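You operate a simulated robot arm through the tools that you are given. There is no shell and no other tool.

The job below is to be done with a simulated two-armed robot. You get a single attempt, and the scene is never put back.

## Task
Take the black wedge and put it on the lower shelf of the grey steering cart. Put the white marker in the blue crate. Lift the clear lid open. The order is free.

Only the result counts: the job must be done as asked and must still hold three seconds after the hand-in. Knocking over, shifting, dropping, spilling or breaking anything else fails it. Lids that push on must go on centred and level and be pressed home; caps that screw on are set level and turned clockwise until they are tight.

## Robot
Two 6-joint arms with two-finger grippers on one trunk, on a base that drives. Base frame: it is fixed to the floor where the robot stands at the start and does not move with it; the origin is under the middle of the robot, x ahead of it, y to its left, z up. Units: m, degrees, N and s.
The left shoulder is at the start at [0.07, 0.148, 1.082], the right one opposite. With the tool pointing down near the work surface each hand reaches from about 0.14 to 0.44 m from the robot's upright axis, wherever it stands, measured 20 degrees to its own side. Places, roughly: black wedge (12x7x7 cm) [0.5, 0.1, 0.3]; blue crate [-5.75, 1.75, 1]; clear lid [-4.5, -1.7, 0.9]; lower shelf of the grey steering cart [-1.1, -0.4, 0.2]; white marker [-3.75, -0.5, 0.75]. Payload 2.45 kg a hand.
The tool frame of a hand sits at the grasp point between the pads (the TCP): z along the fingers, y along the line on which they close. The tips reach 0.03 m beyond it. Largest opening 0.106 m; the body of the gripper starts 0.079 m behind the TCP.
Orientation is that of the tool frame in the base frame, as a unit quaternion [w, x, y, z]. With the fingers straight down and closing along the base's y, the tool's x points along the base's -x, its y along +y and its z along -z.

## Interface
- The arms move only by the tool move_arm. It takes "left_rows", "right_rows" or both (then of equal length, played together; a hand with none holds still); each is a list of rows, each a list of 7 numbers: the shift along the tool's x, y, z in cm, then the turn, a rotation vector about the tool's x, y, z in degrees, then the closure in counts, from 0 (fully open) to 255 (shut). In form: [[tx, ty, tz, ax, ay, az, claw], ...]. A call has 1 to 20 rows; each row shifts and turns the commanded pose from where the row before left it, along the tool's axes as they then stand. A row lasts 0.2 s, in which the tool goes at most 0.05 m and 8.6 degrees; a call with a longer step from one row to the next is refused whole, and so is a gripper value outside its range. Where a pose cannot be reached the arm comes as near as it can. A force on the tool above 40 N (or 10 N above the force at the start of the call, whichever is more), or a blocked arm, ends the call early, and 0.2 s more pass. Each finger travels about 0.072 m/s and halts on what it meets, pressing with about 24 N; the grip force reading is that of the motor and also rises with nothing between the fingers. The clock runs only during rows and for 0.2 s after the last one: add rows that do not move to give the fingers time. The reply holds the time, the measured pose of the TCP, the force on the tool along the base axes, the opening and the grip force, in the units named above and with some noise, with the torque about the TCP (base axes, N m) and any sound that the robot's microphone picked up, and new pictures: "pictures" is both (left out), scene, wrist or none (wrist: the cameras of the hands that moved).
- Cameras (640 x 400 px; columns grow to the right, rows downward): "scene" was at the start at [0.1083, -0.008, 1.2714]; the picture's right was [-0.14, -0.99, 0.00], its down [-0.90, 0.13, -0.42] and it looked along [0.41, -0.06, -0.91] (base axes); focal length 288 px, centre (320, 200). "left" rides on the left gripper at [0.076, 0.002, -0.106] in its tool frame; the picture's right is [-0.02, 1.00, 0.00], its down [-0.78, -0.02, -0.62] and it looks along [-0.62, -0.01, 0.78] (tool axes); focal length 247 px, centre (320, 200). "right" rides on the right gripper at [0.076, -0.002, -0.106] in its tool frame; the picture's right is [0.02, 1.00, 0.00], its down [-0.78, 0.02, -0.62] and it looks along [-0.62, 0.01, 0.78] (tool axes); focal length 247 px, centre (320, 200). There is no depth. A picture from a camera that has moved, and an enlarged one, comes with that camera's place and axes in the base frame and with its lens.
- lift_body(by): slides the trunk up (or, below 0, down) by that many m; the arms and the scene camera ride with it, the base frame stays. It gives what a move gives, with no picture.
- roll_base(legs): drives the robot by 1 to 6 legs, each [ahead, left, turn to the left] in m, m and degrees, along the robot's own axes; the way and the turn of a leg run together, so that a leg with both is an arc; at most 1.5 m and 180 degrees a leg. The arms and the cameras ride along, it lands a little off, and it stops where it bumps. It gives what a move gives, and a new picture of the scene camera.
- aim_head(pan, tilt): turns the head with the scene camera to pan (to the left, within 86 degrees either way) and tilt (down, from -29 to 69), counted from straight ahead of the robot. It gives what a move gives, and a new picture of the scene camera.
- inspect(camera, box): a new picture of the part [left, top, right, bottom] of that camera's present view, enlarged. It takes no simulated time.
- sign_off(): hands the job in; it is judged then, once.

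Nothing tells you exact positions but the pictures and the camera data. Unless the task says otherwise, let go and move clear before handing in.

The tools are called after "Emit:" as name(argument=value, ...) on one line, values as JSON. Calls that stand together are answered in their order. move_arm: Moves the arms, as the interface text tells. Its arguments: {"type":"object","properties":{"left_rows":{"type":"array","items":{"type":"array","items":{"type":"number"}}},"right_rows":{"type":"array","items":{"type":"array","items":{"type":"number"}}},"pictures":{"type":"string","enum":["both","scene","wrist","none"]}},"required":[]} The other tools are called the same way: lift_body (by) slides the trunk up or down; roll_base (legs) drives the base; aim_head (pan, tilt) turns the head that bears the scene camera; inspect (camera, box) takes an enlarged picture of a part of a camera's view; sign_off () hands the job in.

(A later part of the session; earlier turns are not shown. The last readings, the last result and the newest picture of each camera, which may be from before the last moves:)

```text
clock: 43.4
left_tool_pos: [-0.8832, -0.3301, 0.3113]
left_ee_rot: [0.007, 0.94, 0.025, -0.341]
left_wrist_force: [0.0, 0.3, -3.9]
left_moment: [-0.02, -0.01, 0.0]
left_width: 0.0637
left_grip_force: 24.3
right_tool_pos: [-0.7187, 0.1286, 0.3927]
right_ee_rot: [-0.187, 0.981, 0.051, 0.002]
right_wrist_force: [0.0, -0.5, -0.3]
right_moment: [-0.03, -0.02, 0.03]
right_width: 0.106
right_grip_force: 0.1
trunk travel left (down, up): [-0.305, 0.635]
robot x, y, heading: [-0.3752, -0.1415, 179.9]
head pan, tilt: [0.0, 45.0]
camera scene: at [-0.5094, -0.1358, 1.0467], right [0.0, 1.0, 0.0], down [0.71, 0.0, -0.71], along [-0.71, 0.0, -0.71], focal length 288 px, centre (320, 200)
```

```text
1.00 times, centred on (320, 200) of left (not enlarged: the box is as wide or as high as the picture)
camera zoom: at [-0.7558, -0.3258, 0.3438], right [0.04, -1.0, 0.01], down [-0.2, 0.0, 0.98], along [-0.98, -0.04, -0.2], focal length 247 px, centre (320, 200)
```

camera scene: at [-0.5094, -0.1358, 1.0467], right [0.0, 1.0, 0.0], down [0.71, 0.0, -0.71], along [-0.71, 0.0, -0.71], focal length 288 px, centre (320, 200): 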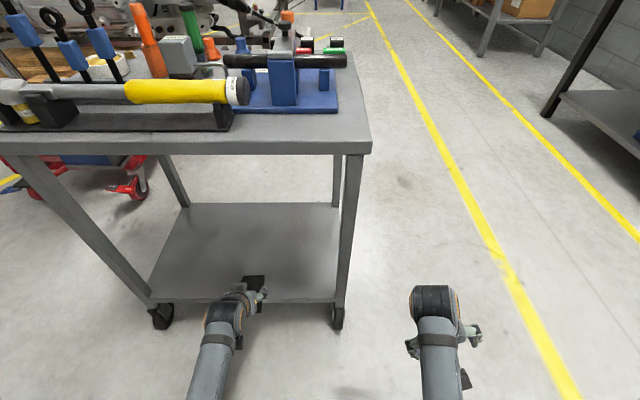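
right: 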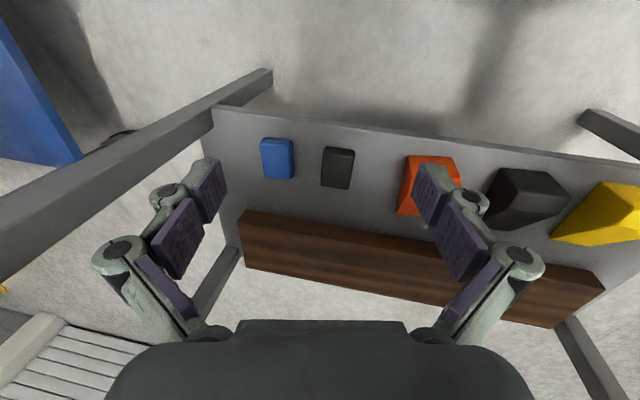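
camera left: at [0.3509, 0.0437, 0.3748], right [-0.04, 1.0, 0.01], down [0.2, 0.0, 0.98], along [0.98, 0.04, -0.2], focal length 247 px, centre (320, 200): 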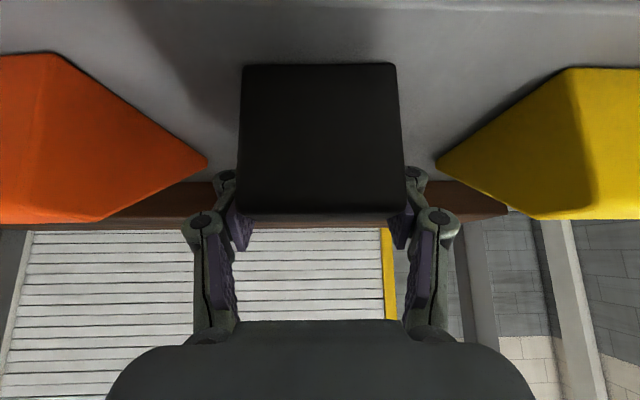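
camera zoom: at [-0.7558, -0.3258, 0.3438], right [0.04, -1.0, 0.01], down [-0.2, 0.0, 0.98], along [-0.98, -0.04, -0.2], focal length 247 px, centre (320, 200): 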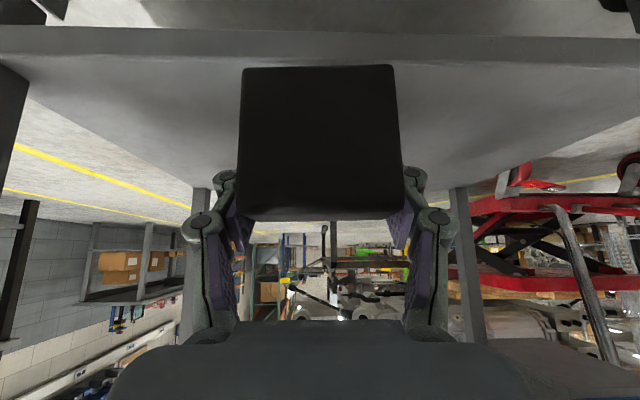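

The wrist view confirms the shelf surface at z≈0.20, with the wedge well above it. I'll drive the remaining 15.5 cm in.

Emit:
roll_base(legs=[[0.155, 0, 0]])

Emit:
inspect(camera="left", box=[0, 0, 640, 400])

```text
clock: 44.8
left_tool_pos: [-1.0387, -0.3296, 0.3111]
left_ee_rot: [0.007, 0.94, 0.025, -0.341]
left_wrist_force: [0.1, -0.6, -3.7]
left_moment: [-0.01, 0.0, -0.04]
left_width: 0.0637
left_grip_force: 24.3
right_tool_pos: [-0.8751, 0.1306, 0.3921]
right_ee_rot: [-0.188, 0.981, 0.051, 0.002]
right_wrist_force: [-0.9, 0.5, 0.5]
right_moment: [0.05, -0.03, 0.0]
right_width: 0.1061
right_grip_force: 0.2
trunk travel left (down, up): [-0.305, 0.635]
robot x, y, heading: [-0.5327, -0.1382, 179.7]
head pan, tilt: [0.0, 45.0]
camera scene: at [-0.6648, -0.1356, 1.0467], right [0.0, 1.0, 0.0], down [0.71, 0.0, -0.71], along [-0.71, 0.0, -0.71], focal length 288 px, centre (320, 200)
```

scene: 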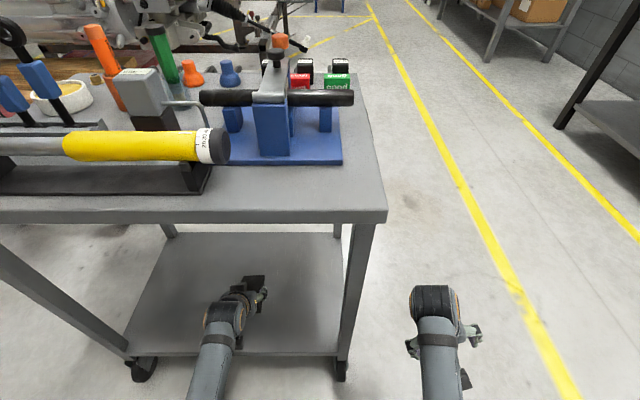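

```text
1.00 times, centred on (320, 200) of left (not enlarged: the box is as wide or as high as the picture)
camera zoom: at [-0.911, -0.3258, 0.3437], right [0.04, -1.0, 0.01], down [-0.2, 0.0, 0.98], along [-0.98, -0.04, -0.2], focal length 247 px, centre (320, 200)
```

zoom: 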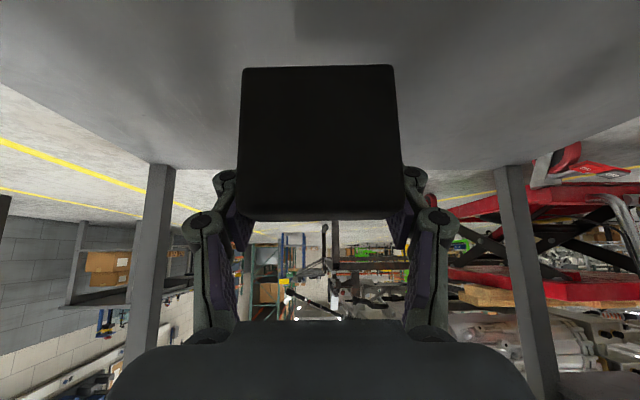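

The wedge is over the middle of the shelf. I'll lower 6 cm with the trunk, then go down in small steps until the force shows contact.

Emit:
lift_body(by=-0.06)

Emit:
inspect(camera="left", box=[160, 20, 480, 220])

```text
clock: 45.8
left_tool_pos: [-1.0381, -0.33, 0.2515]
left_ee_rot: [0.007, 0.94, 0.025, -0.341]
left_wrist_force: [-0.3, 0.1, -3.4]
left_moment: [0.01, -0.07, -0.04]
left_width: 0.0639
left_grip_force: 24.4
right_tool_pos: [-0.8741, 0.1285, 0.332]
right_ee_rot: [-0.187, 0.981, 0.05, 0.001]
right_wrist_force: [-0.1, -0.8, -0.1]
right_moment: [0.04, -0.02, -0.02]
right_width: 0.1058
right_grip_force: 0.1
trunk travel left (down, up): [-0.245, 0.695]
robot x, y, heading: [-0.5312, -0.1354, 179.9]
head pan, tilt: [0.0, 45.0]
```

```text
2.00 times, centred on (320, 120) of left
camera zoom: at [-0.9108, -0.3258, 0.2839], right [0.04, -1.0, 0.01], down [-0.2, 0.0, 0.98], along [-0.98, -0.04, -0.2], focal length 494 px, centre (320, 360)
```

zoom: 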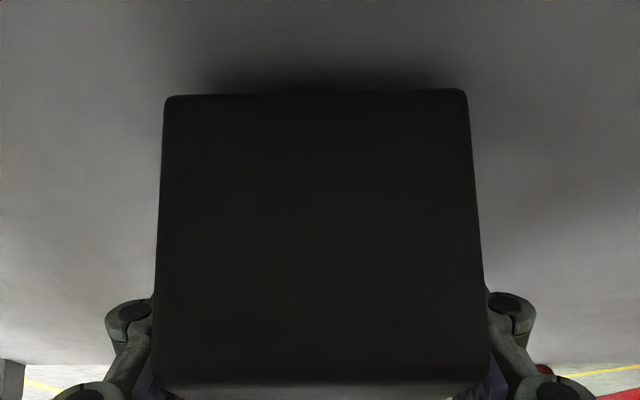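

Emit:
lift_body(by=-0.006)

Emit:
lift_body(by=-0.003)

```text
clock: 46.3
left_tool_pos: [-1.0381, -0.33, 0.246]
left_ee_rot: [0.008, 0.94, 0.026, -0.341]
left_wrist_force: [0.3, -0.6, -4.2]
left_moment: [0.01, -0.04, -0.01]
left_width: 0.064
left_grip_force: 24.1
right_tool_pos: [-0.8749, 0.1291, 0.3257]
right_ee_rot: [-0.188, 0.981, 0.051, 0.001]
right_wrist_force: [-0.6, 0.2, -0.5]
right_moment: [0.0, 0.0, -0.01]
right_width: 0.1063
right_grip_force: 0.0
trunk travel left (down, up): [-0.239, 0.701]
robot x, y, heading: [-0.53, -0.135, 179.7]
head pan, tilt: [0.0, 45.0]
```

```text
clock: 46.8
left_tool_pos: [-1.0377, -0.3295, 0.2429]
left_ee_rot: [0.008, 0.939, 0.026, -0.342]
left_wrist_force: [4.7, 1.4, 4.1]
left_moment: [-0.2, -0.53, 0.17]
left_width: 0.0638
left_grip_force: 24.4
right_tool_pos: [-0.8734, 0.1292, 0.3245]
right_ee_rot: [-0.187, 0.981, 0.051, 0.001]
right_wrist_force: [-0.3, 0.8, -0.2]
right_moment: [-0.03, 0.01, -0.01]
right_width: 0.1061
right_grip_force: 0.1
trunk travel left (down, up): [-0.236, 0.704]
robot x, y, heading: [-0.5337, -0.137, 180.0]
head pan, tilt: [0.0, 45.0]
```

Contact: the wedge is resting on the shelf at z≈0.243 TCP. I'll open the fingers and check that it stays put.

Emit:
move_arm(left_rows=[[0, 0, 0, 0, 0, 0, 0], [0, 0, 0, 0, 0, 0, 0], [0, 0, 0, 0, 0, 0, 0]], pictures="wrist")

```text
clock: 47.6
left_tool_pos: [-1.0391, -0.3301, 0.2424]
left_ee_rot: [0.009, 0.939, 0.027, -0.341]
left_wrist_force: [0.3, 0.3, -0.8]
left_moment: [0.02, -0.01, 0.0]
left_width: 0.106
left_grip_force: 0.2
right_tool_pos: [-0.875, 0.129, 0.3231]
right_ee_rot: [-0.187, 0.981, 0.051, 0.0]
right_wrist_force: [0.2, -0.2, 0.5]
right_moment: [0.0, 0.03, 0.03]
right_width: 0.106
right_grip_force: 0.0
trunk travel left (down, up): [-0.236, 0.704]
robot x, y, heading: [-0.5295, -0.1349, 180.2]
head pan, tilt: [0.0, 45.0]
camera left: at [-0.9109, -0.3257, 0.275], right [0.04, -1.0, 0.01], down [-0.2, 0.0, 0.98], along [-0.98, -0.04, -0.2], focal length 247 px, centre (320, 200)
```

left: 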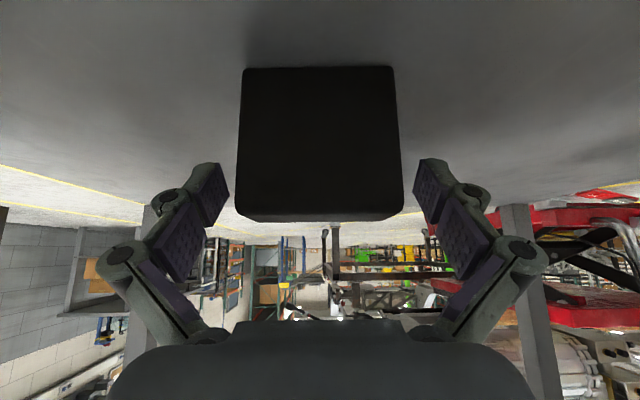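

The wedge is free and resting level on the shelf. I'll back the base straight out and verify.

Emit:
roll_base(legs=[[-0.32, 0, 0]])

Emit:
inspect(camera="left", box=[0, 0, 640, 400])

Emit:
inspect(camera="scene", box=[120, 160, 440, 360])

```text
clock: 49.8
left_tool_pos: [-0.7173, -0.3288, 0.2426]
left_ee_rot: [0.007, 0.939, 0.024, -0.342]
left_wrist_force: [0.1, 0.2, -0.8]
left_moment: [-0.01, 0.01, -0.03]
left_width: 0.1059
left_grip_force: 0.0
right_tool_pos: [-0.5519, 0.1304, 0.324]
right_ee_rot: [-0.188, 0.981, 0.049, 0.001]
right_wrist_force: [0.0, 0.6, -0.9]
right_moment: [-0.01, -0.01, 0.01]
right_width: 0.1061
right_grip_force: 0.1
trunk travel left (down, up): [-0.236, 0.704]
robot x, y, heading: [-0.2096, -0.1373, 179.7]
head pan, tilt: [0.0, 45.0]
camera scene: at [-0.3418, -0.136, 0.9778], right [0.0, 1.0, 0.0], down [0.71, 0.0, -0.71], along [-0.71, 0.0, -0.71], focal length 288 px, centre (320, 200)
```

scene: 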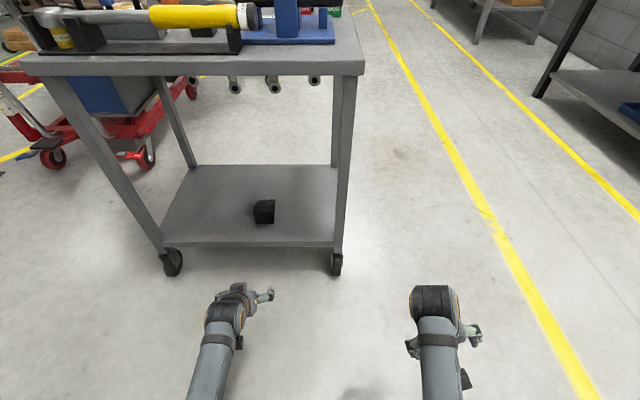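

```text
1.00 times, centred on (320, 200) of left (not enlarged: the box is as wide or as high as the picture)
camera zoom: at [-0.5892, -0.3255, 0.2751], right [0.03, -1.0, 0.01], down [-0.2, 0.0, 0.98], along [-0.98, -0.03, -0.2], focal length 247 px, centre (320, 200)
```

zoom: 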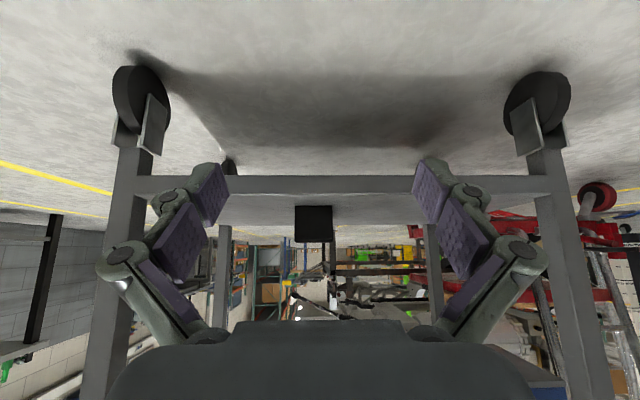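

```text
2.00 times, centred on (280, 260) of scene
camera zoom: at [-0.3418, -0.136, 0.9778], right [0.0, 1.0, 0.0], down [0.71, 0.0, -0.71], along [-0.71, 0.0, -0.71], focal length 576 px, centre (400, 80)
```

zoom: 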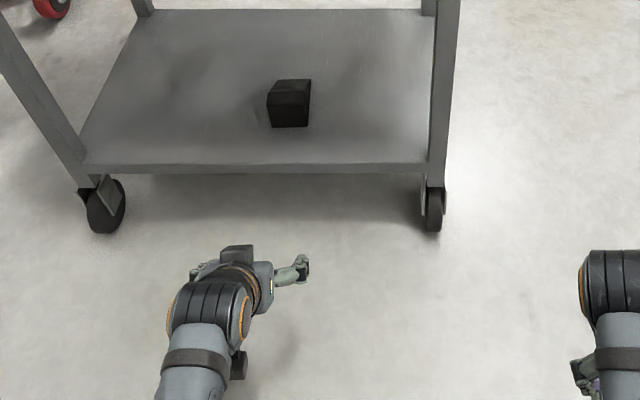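

Wedge done: it's resting on the lower shelf. I'll raise the trunk, fold the left hand back to a compact tool-down pose, slide over into the aisle and look towards the marker area.

Emit:
lift_body(by=0.319)

Emit:
move_arm(left_rows=[[2.29, 0, -1.43, 1.0, 8, 1.15, 0], [2.47, 0, -1.1, 0.9, 8, 1.15, 0], [2.6, 0, -0.74, 0, 8, 0, 0], [2.67, 0, -0.38, 0, 8, 0, 0], [2.7, 0, 0, 0, 8, 0, 0]], pictures="none")

Emit:
aim_head(pan=0, tilt=10)

Emit:
roll_base(legs=[[0, -0.8, 0]])

```text
clock: 52.9
left_tool_pos: [-0.7163, -0.329, 0.5615]
left_ee_rot: [0.007, 0.939, 0.024, -0.342]
left_wrist_force: [-0.5, 0.0, -0.2]
left_moment: [-0.03, -0.02, 0.01]
left_width: 0.1062
left_grip_force: 0.0
right_tool_pos: [-0.5507, 0.1296, 0.6428]
right_ee_rot: [-0.187, 0.981, 0.049, 0.001]
right_wrist_force: [0.6, -0.9, -0.9]
right_moment: [0.0, 0.0, 0.01]
right_width: 0.1059
right_grip_force: 0.1
trunk travel left (down, up): [-0.555, 0.385]
robot x, y, heading: [-0.2108, -0.134, 179.7]
head pan, tilt: [0.0, 45.0]
```

```text
clock: 54.1
left_tool_pos: [-0.5833, -0.3261, 0.5427]
left_ee_rot: [-0.005, 1.0, -0.002, 0.0]
left_wrist_force: [0.1, 0.5, 0.1]
left_moment: [0.01, -0.02, 0.03]
left_width: 0.106
left_grip_force: 0.0
right_tool_pos: [-0.5509, 0.1281, 0.6432]
right_ee_rot: [-0.188, 0.981, 0.049, 0.001]
right_wrist_force: [0.8, 0.5, -0.5]
right_moment: [0.01, -0.02, 0.02]
right_width: 0.1061
right_grip_force: 0.1
trunk travel left (down, up): [-0.555, 0.385]
robot x, y, heading: [-0.2072, -0.139, 179.6]
head pan, tilt: [0.0, 45.0]
```

```text
clock: 55.1
left_tool_pos: [-0.5829, -0.3263, 0.5426]
left_ee_rot: [-0.005, 1.0, -0.001, 0.0]
left_wrist_force: [0.1, -0.3, 0.0]
left_moment: [0.01, -0.02, 0.0]
left_width: 0.1061
left_grip_force: 0.0
right_tool_pos: [-0.5521, 0.1296, 0.643]
right_ee_rot: [-0.188, 0.981, 0.05, 0.001]
right_wrist_force: [0.5, 0.3, -0.1]
right_moment: [0.01, 0.02, 0.0]
right_width: 0.1062
right_grip_force: 0.0
trunk travel left (down, up): [-0.555, 0.385]
robot x, y, heading: [-0.2085, -0.1318, 179.6]
head pan, tilt: [0.0, 10.0]
camera scene: at [-0.3535, -0.1359, 1.3517], right [0.0, 1.0, 0.0], down [0.17, 0.0, -0.98], along [-0.98, 0.0, -0.17], focal length 288 px, centre (320, 200)
```

scene: 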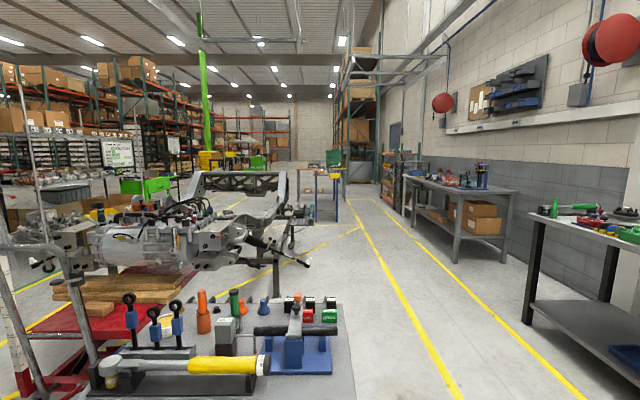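

```text
clock: 59.4
left_tool_pos: [-0.5775, 0.477, 0.5426]
left_ee_rot: [-0.005, 1.0, -0.003, 0.0]
left_wrist_force: [0.9, 0.4, -0.6]
left_moment: [0.02, 0.01, 0.02]
left_width: 0.106
left_grip_force: 0.1
right_tool_pos: [-0.5441, 0.9325, 0.6429]
right_ee_rot: [-0.187, 0.981, 0.046, 0.002]
right_wrist_force: [-0.4, 0.3, -0.3]
right_moment: [0.0, 0.01, 0.03]
right_width: 0.106
right_grip_force: 0.0
trunk travel left (down, up): [-0.555, 0.385]
robot x, y, heading: [-0.2053, 0.6655, 179.4]
head pan, tilt: [0.0, 10.0]
camera scene: at [-0.3475, 0.6661, 1.3518], right [0.01, 1.0, 0.0], down [0.17, 0.0, -0.98], along [-0.98, 0.01, -0.17], focal length 288 px, centre (320, 200)
```

scene: 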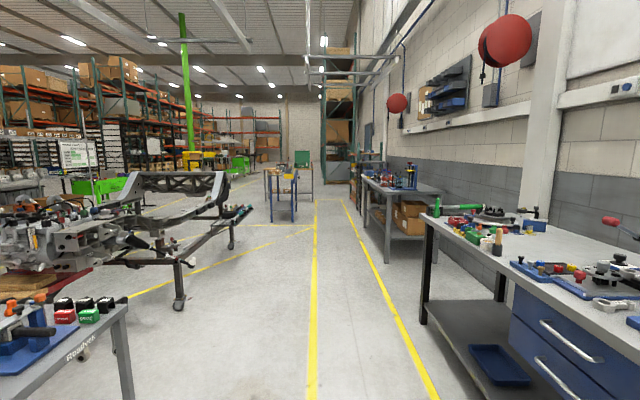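

I'm now in the aisle. I'll zoom in on where the marker, lid and crate should appear.

Emit:
inspect(camera="scene", box=[120, 150, 320, 275])

Emit:
inspect(camera="scene", box=[280, 110, 480, 235])

```text
3.20 times, centred on (220, 212) of scene
camera zoom: at [-0.3475, 0.6661, 1.3518], right [0.01, 1.0, 0.0], down [0.17, 0.0, -0.98], along [-0.98, 0.01, -0.17], focal length 921 px, centre (640, 160)
```

zoom: 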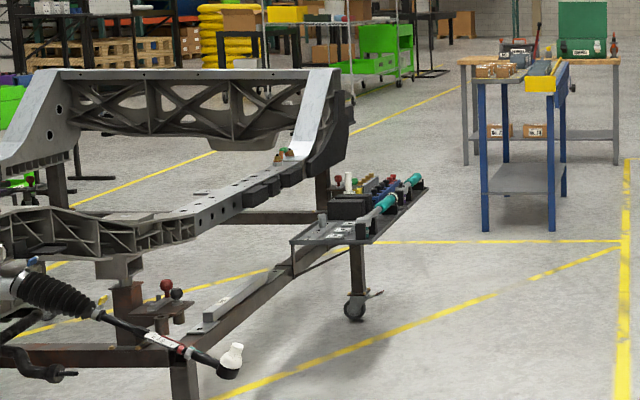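

```text
3.20 times, centred on (380, 172) of scene
camera zoom: at [-0.3475, 0.6661, 1.3518], right [0.01, 1.0, 0.0], down [0.17, 0.0, -0.98], along [-0.98, 0.01, -0.17], focal length 921 px, centre (128, 288)
```

zoom: 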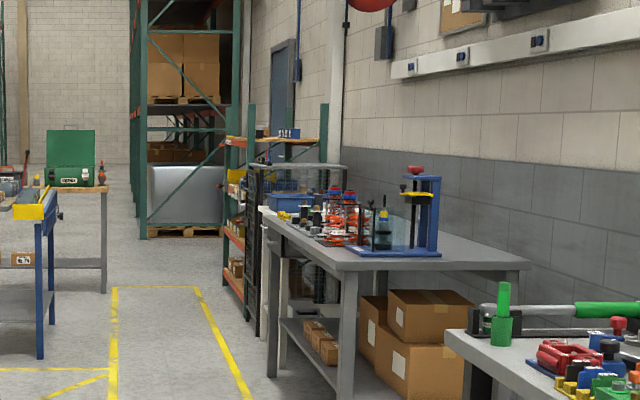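

The marker is probably on the tray at the end of the chassis stand, and a blue crate shows beyond the grey bench by the wall. I'll drive down the aisle and look at the tray from closer.

Emit:
roll_base(legs=[[1.5, 0, 0.6], [1.0, 0, 0]])

Emit:
aim_head(pan=45, tilt=25)

```text
clock: 71.6
left_tool_pos: [-3.0693, 0.4808, 0.5422]
left_ee_rot: [-0.005, 1.0, 0.0, 0.0]
left_wrist_force: [-0.1, 0.1, 0.4]
left_moment: [-0.01, -0.01, 0.02]
left_width: 0.106
left_grip_force: 0.1
right_tool_pos: [-3.0386, 0.9382, 0.6433]
right_ee_rot: [-0.187, 0.981, 0.051, 0.0]
right_wrist_force: [0.1, 0.0, -0.2]
right_moment: [0.03, -0.02, -0.01]
right_width: 0.106
right_grip_force: 0.1
trunk travel left (down, up): [-0.555, 0.385]
robot x, y, heading: [-2.6952, 0.6743, 179.7]
head pan, tilt: [0.0, 10.0]
camera scene: at [-2.8396, 0.6733, 1.3517], right [0.0, 1.0, 0.0], down [0.17, 0.0, -0.98], along [-0.98, 0.0, -0.17], focal length 288 px, centre (320, 200)
```

scene: 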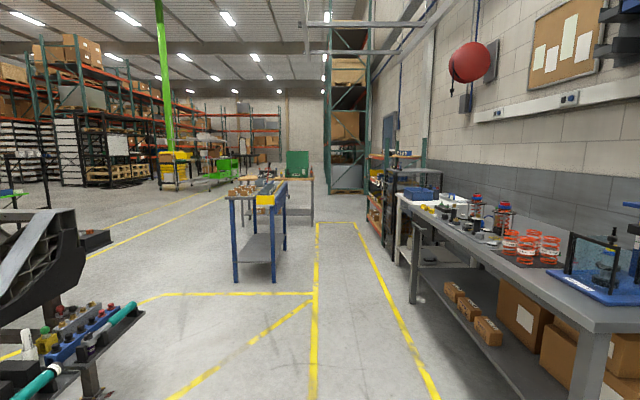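

```text
clock: 72.7
left_tool_pos: [-3.0684, 0.48, 0.5426]
left_ee_rot: [-0.005, 1.0, 0.002, 0.0]
left_wrist_force: [-0.7, -0.8, 0.2]
left_moment: [0.0, -0.01, 0.03]
left_width: 0.1061
left_grip_force: 0.0
right_tool_pos: [-3.0369, 0.9374, 0.6434]
right_ee_rot: [-0.187, 0.981, 0.051, 0.001]
right_wrist_force: [0.0, 1.4, -0.2]
right_moment: [0.01, -0.01, 0.0]
right_width: 0.1059
right_grip_force: 0.0
trunk travel left (down, up): [-0.555, 0.385]
robot x, y, heading: [-2.6956, 0.6741, 180.1]
head pan, tilt: [45.0, 25.0]
camera scene: at [-2.8116, 0.6082, 1.3274], right [-0.71, 0.71, 0.0], down [0.3, 0.3, -0.91], along [-0.64, -0.64, -0.42], focal length 288 px, centre (320, 200)
```

scene: 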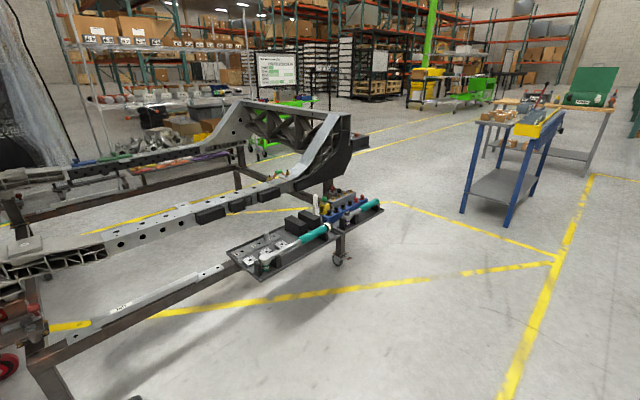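

Emit:
inspect(camera="scene", box=[210, 170, 410, 295])

```text
3.20 times, centred on (310, 232) of scene
camera zoom: at [-2.8116, 0.6082, 1.3274], right [-0.71, 0.71, 0.0], down [0.3, 0.3, -0.91], along [-0.64, -0.64, -0.42], focal length 921 px, centre (352, 96)
```

zoom: 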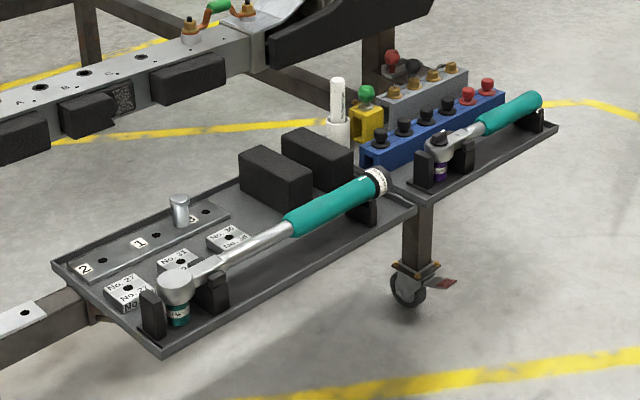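

The white marker stands upright in a holder at the back of the tray, roughly [-3.77, -0.39], with its top near z≈0.72. I'll drive up alongside and turn to face the tray.

Emit:
roll_base(legs=[[1.27, 0, 0], [0, 0, 90]])

Emit:
aim_head(pan=10, tilt=40)

```text
clock: 82.8
left_tool_pos: [-3.7514, 0.2996, 0.542]
left_ee_rot: [-0.004, 0.708, 0.706, -0.004]
left_wrist_force: [-0.2, 0.2, 1.4]
left_moment: [-0.02, -0.05, 0.01]
left_width: 0.1061
left_grip_force: 0.0
right_tool_pos: [-4.2087, 0.3324, 0.6438]
right_ee_rot: [-0.133, 0.658, 0.729, -0.132]
right_wrist_force: [0.1, -0.1, 0.3]
right_moment: [-0.03, 0.0, -0.01]
right_width: 0.1059
right_grip_force: 0.1
trunk travel left (down, up): [-0.555, 0.385]
robot x, y, heading: [-3.9443, 0.6778, -90.4]
head pan, tilt: [45.0, 25.0]
camera scene: at [-3.8786, 0.5585, 1.3274], right [-0.71, -0.7, 0.0], down [-0.3, 0.3, -0.91], along [0.64, -0.64, -0.42], focal length 288 px, centre (320, 200)
```

scene: 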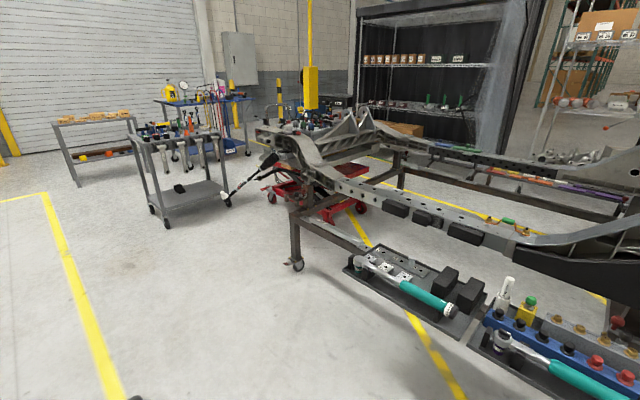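

```text
clock: 83.8
left_tool_pos: [-3.7508, 0.3, 0.5424]
left_ee_rot: [-0.004, 0.708, 0.706, -0.004]
left_wrist_force: [0.6, -0.2, -0.7]
left_moment: [-0.02, -0.03, 0.01]
left_width: 0.106
left_grip_force: 0.0
right_tool_pos: [-4.2098, 0.3324, 0.644]
right_ee_rot: [-0.134, 0.659, 0.729, -0.132]
right_wrist_force: [0.1, 0.2, -0.2]
right_moment: [0.02, 0.03, 0.01]
right_width: 0.1058
right_grip_force: 0.0
trunk travel left (down, up): [-0.555, 0.385]
robot x, y, heading: [-3.9439, 0.6755, -90.2]
head pan, tilt: [10.0, 40.0]
camera scene: at [-3.929, 0.5402, 1.3041], right [-0.99, -0.17, 0.0], down [-0.11, 0.63, -0.77], along [0.13, -0.76, -0.64], focal length 288 px, centre (320, 200)
```

scene: 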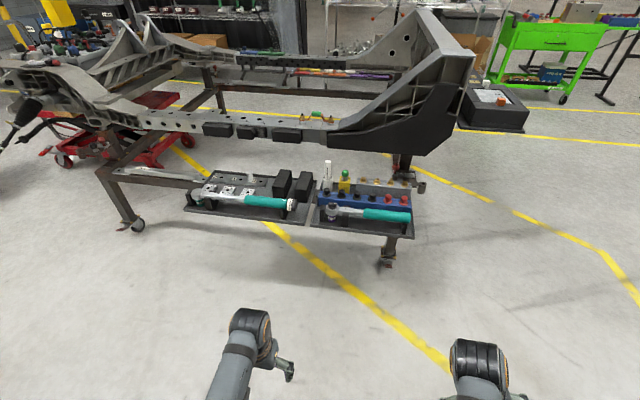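

Emit:
inspect(camera="scene", box=[220, 140, 440, 278])

```text
2.90 times, centred on (330, 209) of scene
camera zoom: at [-3.929, 0.5402, 1.3041], right [-0.99, -0.17, 0.0], down [-0.11, 0.63, -0.77], along [0.13, -0.76, -0.64], focal length 834 px, centre (291, 174)
```

zoom: 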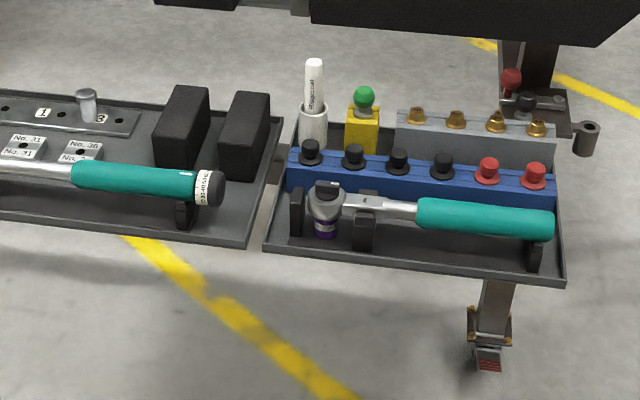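

The marker is at about [-3.797, -0.411], sticking out of its cup from z≈0.635 to 0.706, with a green knob 7 cm to one side and a black box to the other. I'll raise the trunk, pitch the left tool 30° forward and half-close the fingers so they clear those neighbours.

Emit:
lift_body(by=0.15)

Emit:
move_arm(left_rows=[[-2.44, 0, -2.86, 0, -6, 0, 130], [-2.726, 0, -2.589, 0, -6, 0, 130], [-2.981, 0, -2.29, 0, -6, 0, 130], [-3.204, 0, -1.966, 0, -6, 0, 130], [-3.392, 0, -1.62, 0, -6, 0, 130], [0, 0, 0, 0, 0, 0, 130]], pictures="none")

Emit:
roll_base(legs=[[0.4, -0.046, 0]])

```text
clock: 85.6
left_tool_pos: [-3.7505, 0.2987, 0.6926]
left_ee_rot: [-0.004, 0.708, 0.706, -0.004]
left_wrist_force: [-0.1, -0.5, -0.3]
left_moment: [0.02, 0.0, 0.02]
left_width: 0.1058
left_grip_force: 0.1
right_tool_pos: [-4.2088, 0.3309, 0.7935]
right_ee_rot: [-0.133, 0.659, 0.729, -0.131]
right_wrist_force: [0.0, 0.3, 0.0]
right_moment: [-0.03, 0.02, 0.01]
right_width: 0.1061
right_grip_force: 0.1
trunk travel left (down, up): [-0.705, 0.235]
robot x, y, heading: [-3.9402, 0.6727, -90.1]
head pan, tilt: [10.0, 40.0]
```

```text
clock: 87.0
left_tool_pos: [-3.7517, 0.1782, 0.8358]
left_ee_rot: [0.178, 0.683, 0.683, -0.187]
left_wrist_force: [0.3, 0.8, -0.4]
left_moment: [0.01, -0.01, 0.0]
left_width: 0.0522
left_grip_force: 0.0
right_tool_pos: [-4.2087, 0.3314, 0.7928]
right_ee_rot: [-0.133, 0.659, 0.728, -0.132]
right_wrist_force: [-0.4, -0.2, -0.6]
right_moment: [0.01, 0.0, 0.0]
right_width: 0.106
right_grip_force: 0.0
trunk travel left (down, up): [-0.705, 0.235]
robot x, y, heading: [-3.9397, 0.6751, -90.3]
head pan, tilt: [10.0, 40.0]
```

```text
clock: 89.5
left_tool_pos: [-3.8014, -0.2239, 0.8358]
left_ee_rot: [0.179, 0.685, 0.681, -0.188]
left_wrist_force: [0.2, 0.0, -0.7]
left_moment: [0.0, 0.01, -0.02]
left_width: 0.0519
left_grip_force: 0.1
right_tool_pos: [-4.2582, -0.0696, 0.7938]
right_ee_rot: [-0.134, 0.661, 0.727, -0.131]
right_wrist_force: [-0.1, 0.4, -0.5]
right_moment: [0.03, -0.02, 0.01]
right_width: 0.106
right_grip_force: 0.0
trunk travel left (down, up): [-0.705, 0.235]
robot x, y, heading: [-3.992, 0.2717, -90.6]
head pan, tilt: [10.0, 40.0]
camera scene: at [-3.9787, 0.1386, 1.4541], right [-0.99, -0.16, 0.0], down [-0.11, 0.63, -0.77], along [0.13, -0.76, -0.64], focal length 288 px, centre (320, 200)
```

scene: 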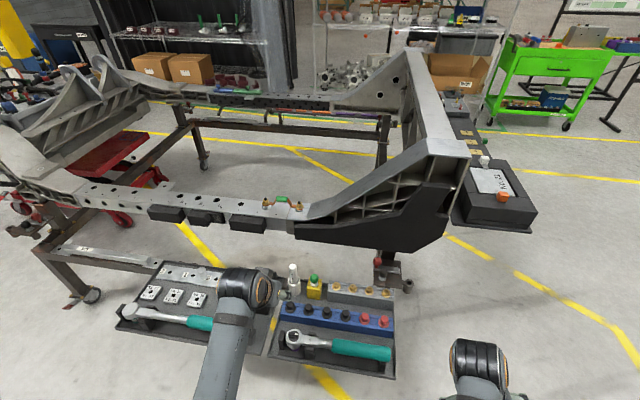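

Emit:
inspect(camera="left", box=[0, 0, 640, 400])

Emit:
inspect(camera="scene", box=[200, 240, 420, 378])

```text
1.00 times, centred on (320, 200) of left (not enlarged: the box is as wide or as high as the picture)
camera zoom: at [-3.7983, -0.1054, 0.8893], right [1.0, -0.03, 0.0], down [-0.01, -0.37, 0.93], along [-0.02, -0.93, -0.37], focal length 247 px, centre (320, 200)
```

zoom: 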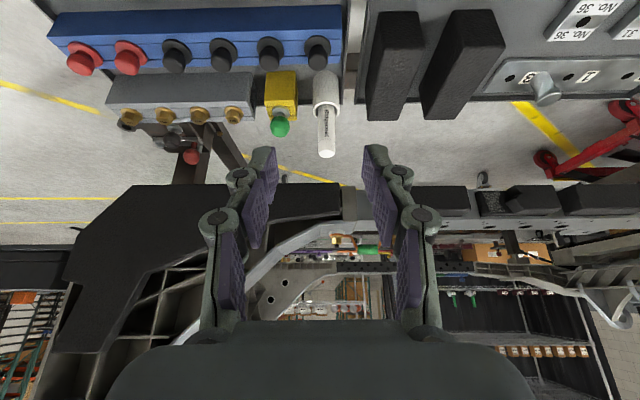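

```text
2.90 times, centred on (310, 309) of scene
camera zoom: at [-3.9787, 0.1386, 1.4541], right [-0.99, -0.16, 0.0], down [-0.11, 0.63, -0.77], along [0.13, -0.76, -0.64], focal length 834 px, centre (349, -116)
```

zoom: 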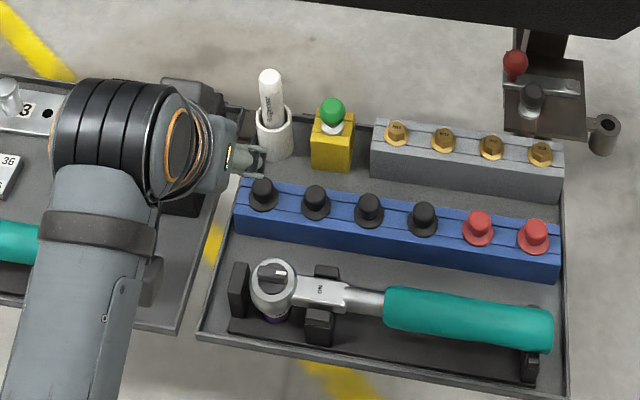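

The wrist camera gives a clean fix: marker top near [-3.794, -0.430, 0.69], cup rim about 0.605. I'll drive ahead 20 cm at this safe height, then refine.

Emit:
roll_base(legs=[[0.19, 0, 0]])

Emit:
inspect(camera="left", box=[0, 0, 640, 400])

```text
clock: 91.0
left_tool_pos: [-3.805, -0.412, 0.836]
left_ee_rot: [0.178, 0.685, 0.682, -0.187]
left_wrist_force: [0.5, -0.2, -0.1]
left_moment: [-0.04, 0.02, 0.0]
left_width: 0.0521
left_grip_force: 0.1
right_tool_pos: [-4.2607, -0.2564, 0.7932]
right_ee_rot: [-0.134, 0.66, 0.727, -0.132]
right_wrist_force: [-0.2, -0.3, -0.6]
right_moment: [0.05, 0.0, -0.02]
right_width: 0.1061
right_grip_force: 0.1
trunk travel left (down, up): [-0.705, 0.235]
robot x, y, heading: [-3.9935, 0.0848, -90.8]
head pan, tilt: [10.0, 40.0]
camera scene: at [-3.9807, -0.0493, 1.4541], right [-0.99, -0.16, 0.0], down [-0.1, 0.63, -0.77], along [0.13, -0.76, -0.64], focal length 288 px, centre (320, 200)
```

scene: 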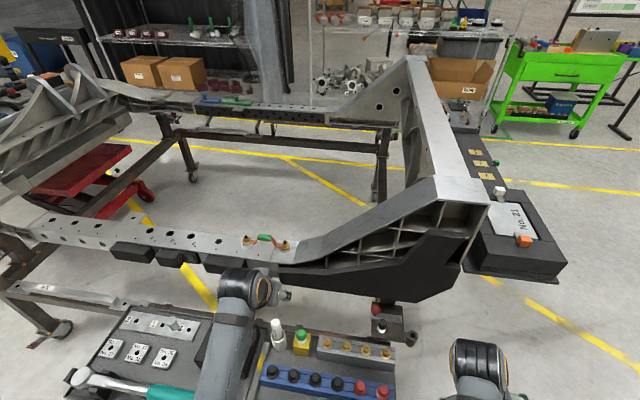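

```text
1.00 times, centred on (320, 200) of left (not enlarged: the box is as wide or as high as the picture)
camera zoom: at [-3.8006, -0.2934, 0.8892], right [1.0, -0.03, 0.0], down [-0.01, -0.37, 0.93], along [-0.02, -0.93, -0.37], focal length 247 px, centre (320, 200)
```

zoom: 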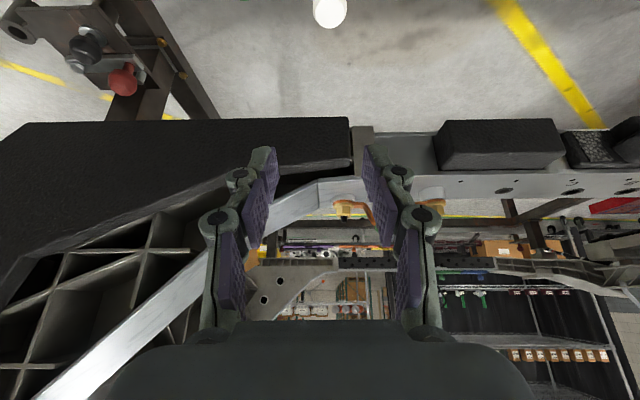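

The hand is almost directly above the marker, which needs only about 9 mm sideways correction. I'll apply that and lower 8 cm with the arm, then look again.

Emit:
move_arm(left_rows=[[2.0, 0.45, 3.46, 0, 0, 0, 130], [2.0, 0.45, 3.46, 0, 0, 0, 130], [0, 0, 0, 0, 0, 0, 130]], pictures="both")

```text
clock: 91.8
left_tool_pos: [-3.7959, -0.4118, 0.756]
left_ee_rot: [0.179, 0.685, 0.682, -0.187]
left_wrist_force: [0.2, -0.8, 0.2]
left_moment: [-0.03, -0.02, -0.01]
left_width: 0.0519
left_grip_force: 0.0
right_tool_pos: [-4.2613, -0.256, 0.7935]
right_ee_rot: [-0.134, 0.661, 0.727, -0.131]
right_wrist_force: [0.0, 0.6, -0.4]
right_moment: [0.01, 0.02, 0.01]
right_width: 0.1057
right_grip_force: 0.0
trunk travel left (down, up): [-0.705, 0.235]
robot x, y, heading: [-3.9962, 0.0835, -90.5]
head pan, tilt: [10.0, 40.0]
camera scene: at [-3.981, -0.0484, 1.4542], right [-0.99, -0.16, 0.0], down [-0.1, 0.63, -0.77], along [0.13, -0.76, -0.64], focal length 288 px, centre (320, 200)
camera left: at [-3.7922, -0.2928, 0.8093], right [1.0, -0.03, 0.0], down [-0.01, -0.37, 0.93], along [-0.02, -0.93, -0.37], focal length 247 px, centre (320, 200)
```

scene: 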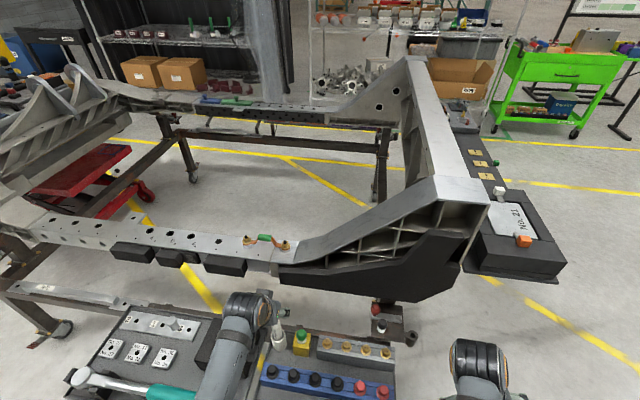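
left: 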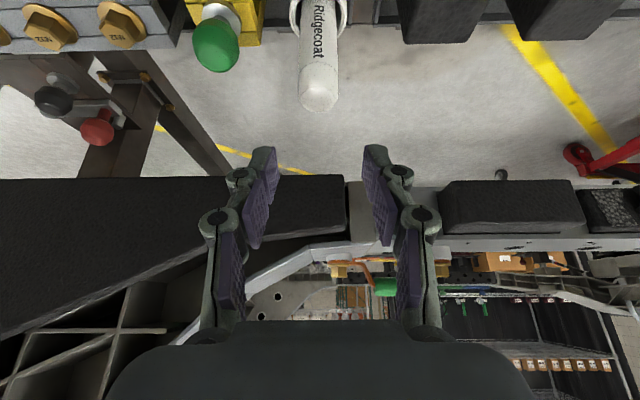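

The marker ("Ridgecoat") is centred between the fingers, top at [-3.795, -0.413, 0.690] with a slight lean. I'll nudge forward 6 mm and lower with the trunk in two steps.

Emit:
move_arm(left_rows=[[-0.52, 0, 0.3, 0, 0, 0, 130]], pictures="none")

Emit:
lift_body(by=-0.06)

Emit:
inspect(camera="left", box=[160, 20, 480, 220])

```text
clock: 92.2
left_tool_pos: [-3.796, -0.4185, 0.7563]
left_ee_rot: [0.178, 0.685, 0.681, -0.187]
left_wrist_force: [0.8, -0.3, -0.6]
left_moment: [-0.03, -0.01, -0.01]
left_width: 0.0519
left_grip_force: 0.1
right_tool_pos: [-4.2616, -0.2579, 0.793]
right_ee_rot: [-0.135, 0.661, 0.726, -0.131]
right_wrist_force: [0.1, 0.8, -0.4]
right_moment: [0.02, 0.0, 0.0]
right_width: 0.1061
right_grip_force: 0.0
trunk travel left (down, up): [-0.705, 0.235]
robot x, y, heading: [-3.995, 0.0834, -90.8]
head pan, tilt: [10.0, 40.0]
```

```text
clock: 93.2
left_tool_pos: [-3.7955, -0.4185, 0.696]
left_ee_rot: [0.179, 0.685, 0.681, -0.187]
left_wrist_force: [-1.5, 0.1, -0.3]
left_moment: [-0.02, -0.01, 0.02]
left_width: 0.0522
left_grip_force: 0.0
right_tool_pos: [-4.2612, -0.2556, 0.7327]
right_ee_rot: [-0.133, 0.661, 0.727, -0.132]
right_wrist_force: [0.0, -1.2, -0.2]
right_moment: [-0.01, 0.06, -0.03]
right_width: 0.1059
right_grip_force: 0.1
trunk travel left (down, up): [-0.645, 0.295]
robot x, y, heading: [-3.9928, 0.0853, -90.8]
head pan, tilt: [10.0, 40.0]
```

```text
2.00 times, centred on (320, 120) of left
camera zoom: at [-3.7926, -0.299, 0.7497], right [1.0, -0.03, 0.0], down [-0.01, -0.37, 0.93], along [-0.02, -0.93, -0.37], focal length 494 px, centre (320, 360)
```

zoom: 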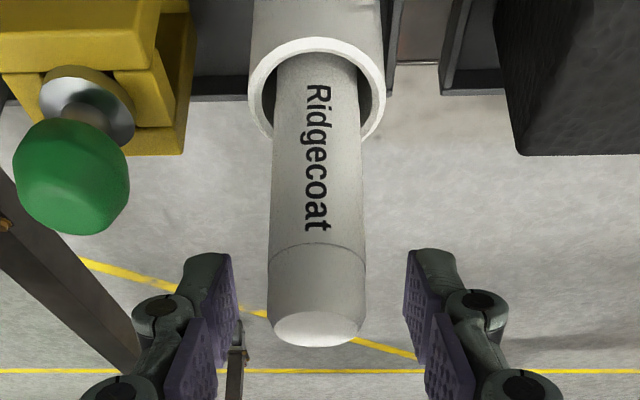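

The fingers straddle the marker with the cup rim at z≈0.604 below. I'll lower another 4.2 cm and close.

Emit:
lift_body(by=-0.042)

Emit:
inspect(camera="left", box=[160, 60, 480, 260])

```text
clock: 94.1
left_tool_pos: [-3.7946, -0.4176, 0.6538]
left_ee_rot: [0.179, 0.685, 0.681, -0.187]
left_wrist_force: [0.0, -0.4, -0.1]
left_moment: [0.01, 0.0, -0.02]
left_width: 0.0518
left_grip_force: 0.0
right_tool_pos: [-4.2618, -0.2552, 0.691]
right_ee_rot: [-0.134, 0.66, 0.727, -0.131]
right_wrist_force: [0.6, 0.1, 0.1]
right_moment: [0.0, -0.03, 0.0]
right_width: 0.106
right_grip_force: 0.0
trunk travel left (down, up): [-0.603, 0.337]
robot x, y, heading: [-3.9912, 0.0865, -90.7]
head pan, tilt: [10.0, 40.0]
```

```text
2.00 times, centred on (320, 160) of left
camera zoom: at [-3.7926, -0.299, 0.7077], right [1.0, -0.03, 0.0], down [-0.01, -0.37, 0.93], along [-0.02, -0.93, -0.37], focal length 494 px, centre (320, 280)
```

zoom: 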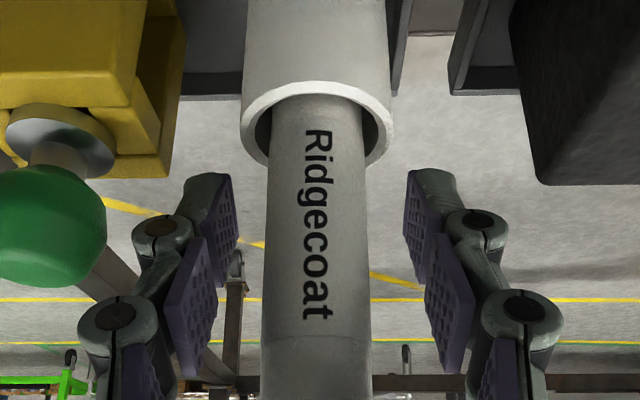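

Emit:
move_arm(left_rows=[[0, 0, 0, 0, 0, 0, 255], [0, 0, 0, 0, 0, 0, 255], [0, 0, 0, 0, 0, 0, 255], [0, 0, 0, 0, 0, 0, 255]], pictures="wrist")

```text
clock: 95.1
left_tool_pos: [-3.7957, -0.418, 0.6523]
left_ee_rot: [0.178, 0.685, 0.682, -0.186]
left_wrist_force: [1.2, 0.4, -0.3]
left_moment: [-0.02, -0.01, 0.0]
left_width: 0.0224
left_grip_force: 23.9
right_tool_pos: [-4.2618, -0.2555, 0.6904]
right_ee_rot: [-0.134, 0.661, 0.727, -0.131]
right_wrist_force: [0.0, 0.0, 0.6]
right_moment: [-0.04, 0.0, 0.01]
right_width: 0.106
right_grip_force: 0.2
trunk travel left (down, up): [-0.603, 0.337]
robot x, y, heading: [-3.992, 0.0861, -90.4]
head pan, tilt: [10.0, 40.0]
camera left: at [-3.7926, -0.2991, 0.7076], right [1.0, -0.03, 0.0], down [-0.01, -0.37, 0.93], along [-0.02, -0.93, -0.37], focal length 247 px, centre (320, 200)
```

left: 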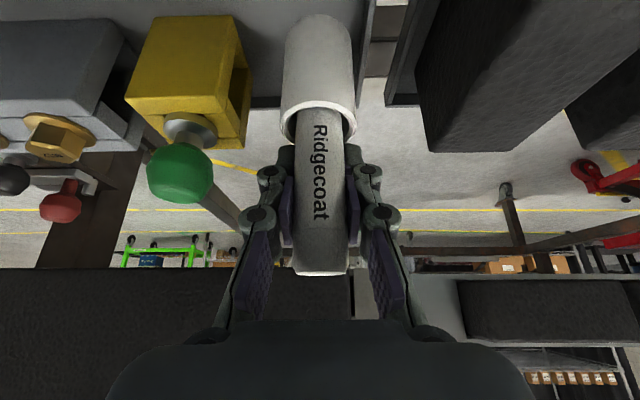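

The marker is gripped at 22 mm. I'll lift it straight up with the trunk and confirm that the cup stays behind.

Emit:
lift_body(by=0.1)

Emit:
inspect(camera="left", box=[0, 0, 640, 400])

Emit:
lift_body(by=0.1)

Emit:
inspect(camera="left", box=[0, 0, 640, 400])

```text
clock: 96.4
left_tool_pos: [-3.7972, -0.4171, 0.7538]
left_ee_rot: [0.178, 0.684, 0.682, -0.187]
left_wrist_force: [0.0, 0.0, -0.1]
left_moment: [0.01, -0.06, 0.02]
left_width: 0.0221
left_grip_force: 24.1
right_tool_pos: [-4.2624, -0.2554, 0.791]
right_ee_rot: [-0.135, 0.66, 0.727, -0.131]
right_wrist_force: [-0.2, -0.1, 0.8]
right_moment: [0.01, -0.01, -0.02]
right_width: 0.1062
right_grip_force: 0.0
trunk travel left (down, up): [-0.703, 0.237]
robot x, y, heading: [-3.9927, 0.0858, -90.7]
head pan, tilt: [10.0, 40.0]
```

```text
1.00 times, centred on (320, 200) of left (not enlarged: the box is as wide or as high as the picture)
camera zoom: at [-3.7926, -0.2992, 0.8075], right [1.0, -0.03, 0.0], down [-0.01, -0.37, 0.93], along [-0.02, -0.93, -0.37], focal length 247 px, centre (320, 200)
```

zoom: 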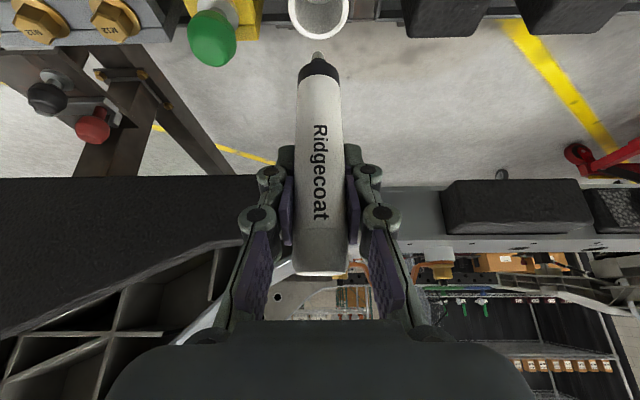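

```text
clock: 97.7
left_tool_pos: [-3.7964, -0.4177, 0.8543]
left_ee_rot: [0.178, 0.685, 0.681, -0.187]
left_wrist_force: [0.5, 0.0, 0.4]
left_moment: [0.03, 0.02, 0.03]
left_width: 0.0223
left_grip_force: 24.4
right_tool_pos: [-4.2603, -0.2567, 0.8907]
right_ee_rot: [-0.134, 0.661, 0.726, -0.131]
right_wrist_force: [-0.7, 0.1, -0.4]
right_moment: [0.02, -0.02, -0.04]
right_width: 0.106
right_grip_force: 0.0
trunk travel left (down, up): [-0.803, 0.137]
robot x, y, heading: [-3.9909, 0.0848, -90.4]
head pan, tilt: [10.0, 40.0]
```

```text
1.00 times, centred on (320, 200) of left (not enlarged: the box is as wide or as high as the picture)
camera zoom: at [-3.7926, -0.2992, 0.9075], right [1.0, -0.03, 0.0], down [-0.01, -0.37, 0.93], along [-0.02, -0.93, -0.37], focal length 247 px, centre (320, 200)
```

zoom: 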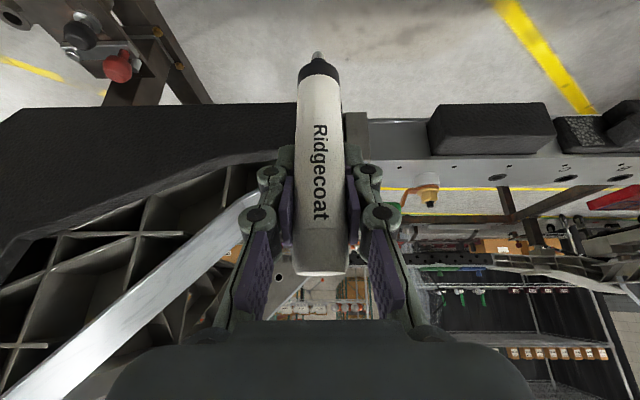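

The marker is clear of its cup, which stayed put. I'll back into the aisle and turn to look for the blue crate by the wall.

Emit:
roll_base(legs=[[-0.6, 0, 0], [0, 0, -90]])

Emit:
aim_head(pan=-30, tilt=15)

```text
clock: 105.0
left_tool_pos: [-4.4874, 0.4918, 0.854]
left_ee_rot: [-0.006, 0.966, -0.003, -0.258]
left_wrist_force: [0.2, 1.4, -0.2]
left_moment: [-0.02, 0.03, -0.01]
left_width: 0.0226
left_grip_force: 23.8
right_tool_pos: [-4.3266, 0.9571, 0.8906]
right_ee_rot: [-0.188, 0.981, 0.047, 0.003]
right_wrist_force: [-0.9, -0.3, 0.1]
right_moment: [-0.02, 0.03, 0.01]
right_width: 0.1061
right_grip_force: 0.1
trunk travel left (down, up): [-0.803, 0.137]
robot x, y, heading: [-3.9868, 0.6884, 179.4]
head pan, tilt: [10.0, 40.0]
camera scene: at [-4.1218, 0.6752, 1.5521], right [-0.16, 0.99, 0.0], down [0.63, 0.11, -0.77], along [-0.76, -0.13, -0.64], focal length 288 px, centre (320, 200)
```

scene: 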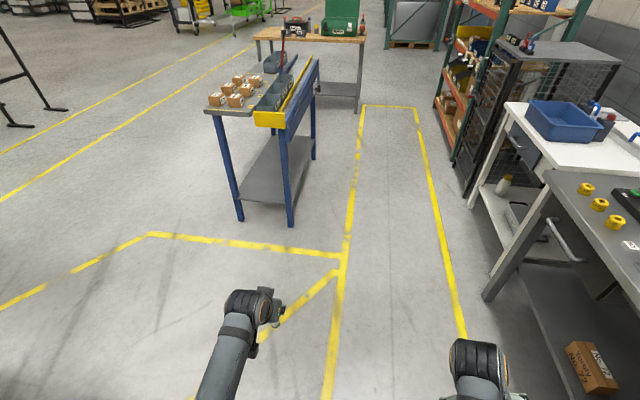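

```text
clock: 106.0
left_tool_pos: [-4.4878, 0.4914, 0.8526]
left_ee_rot: [-0.006, 0.966, -0.002, -0.258]
left_wrist_force: [0.7, -0.1, -0.8]
left_moment: [-0.01, 0.0, 0.0]
left_width: 0.0226
left_grip_force: 24.4
right_tool_pos: [-4.3277, 0.9579, 0.8912]
right_ee_rot: [-0.188, 0.981, 0.047, 0.002]
right_wrist_force: [-0.2, 0.3, 0.0]
right_moment: [0.0, -0.04, -0.05]
right_width: 0.1061
right_grip_force: 0.2
trunk travel left (down, up): [-0.803, 0.137]
robot x, y, heading: [-3.9868, 0.6885, 179.6]
head pan, tilt: [-30.0, 15.0]
camera scene: at [-4.1184, 0.7366, 1.5916], right [0.51, 0.86, 0.0], down [0.22, -0.13, -0.97], along [-0.83, 0.49, -0.26], focal length 288 px, centre (320, 200)
```

scene: 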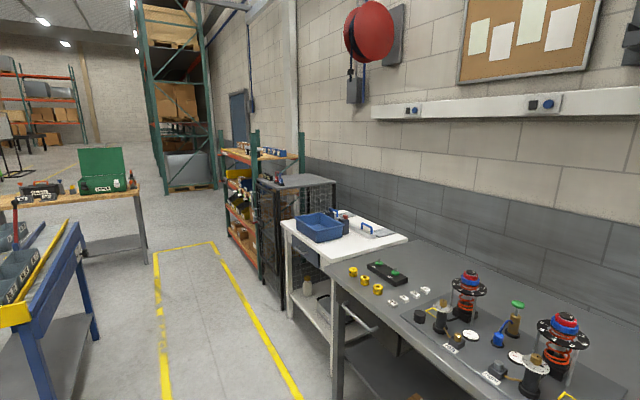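

Emit:
inspect(camera="scene", box=[250, 185, 430, 298])

```text
3.54 times, centred on (340, 242) of scene
camera zoom: at [-4.1184, 0.7366, 1.5916], right [0.51, 0.86, 0.0], down [0.22, -0.13, -0.97], along [-0.83, 0.49, -0.26], focal length 1019 px, centre (249, 53)
```

zoom: 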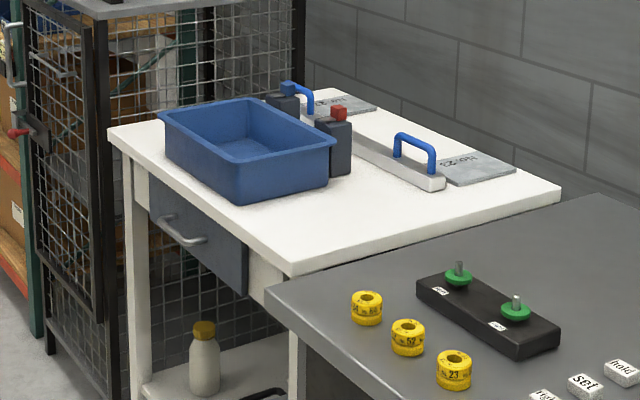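

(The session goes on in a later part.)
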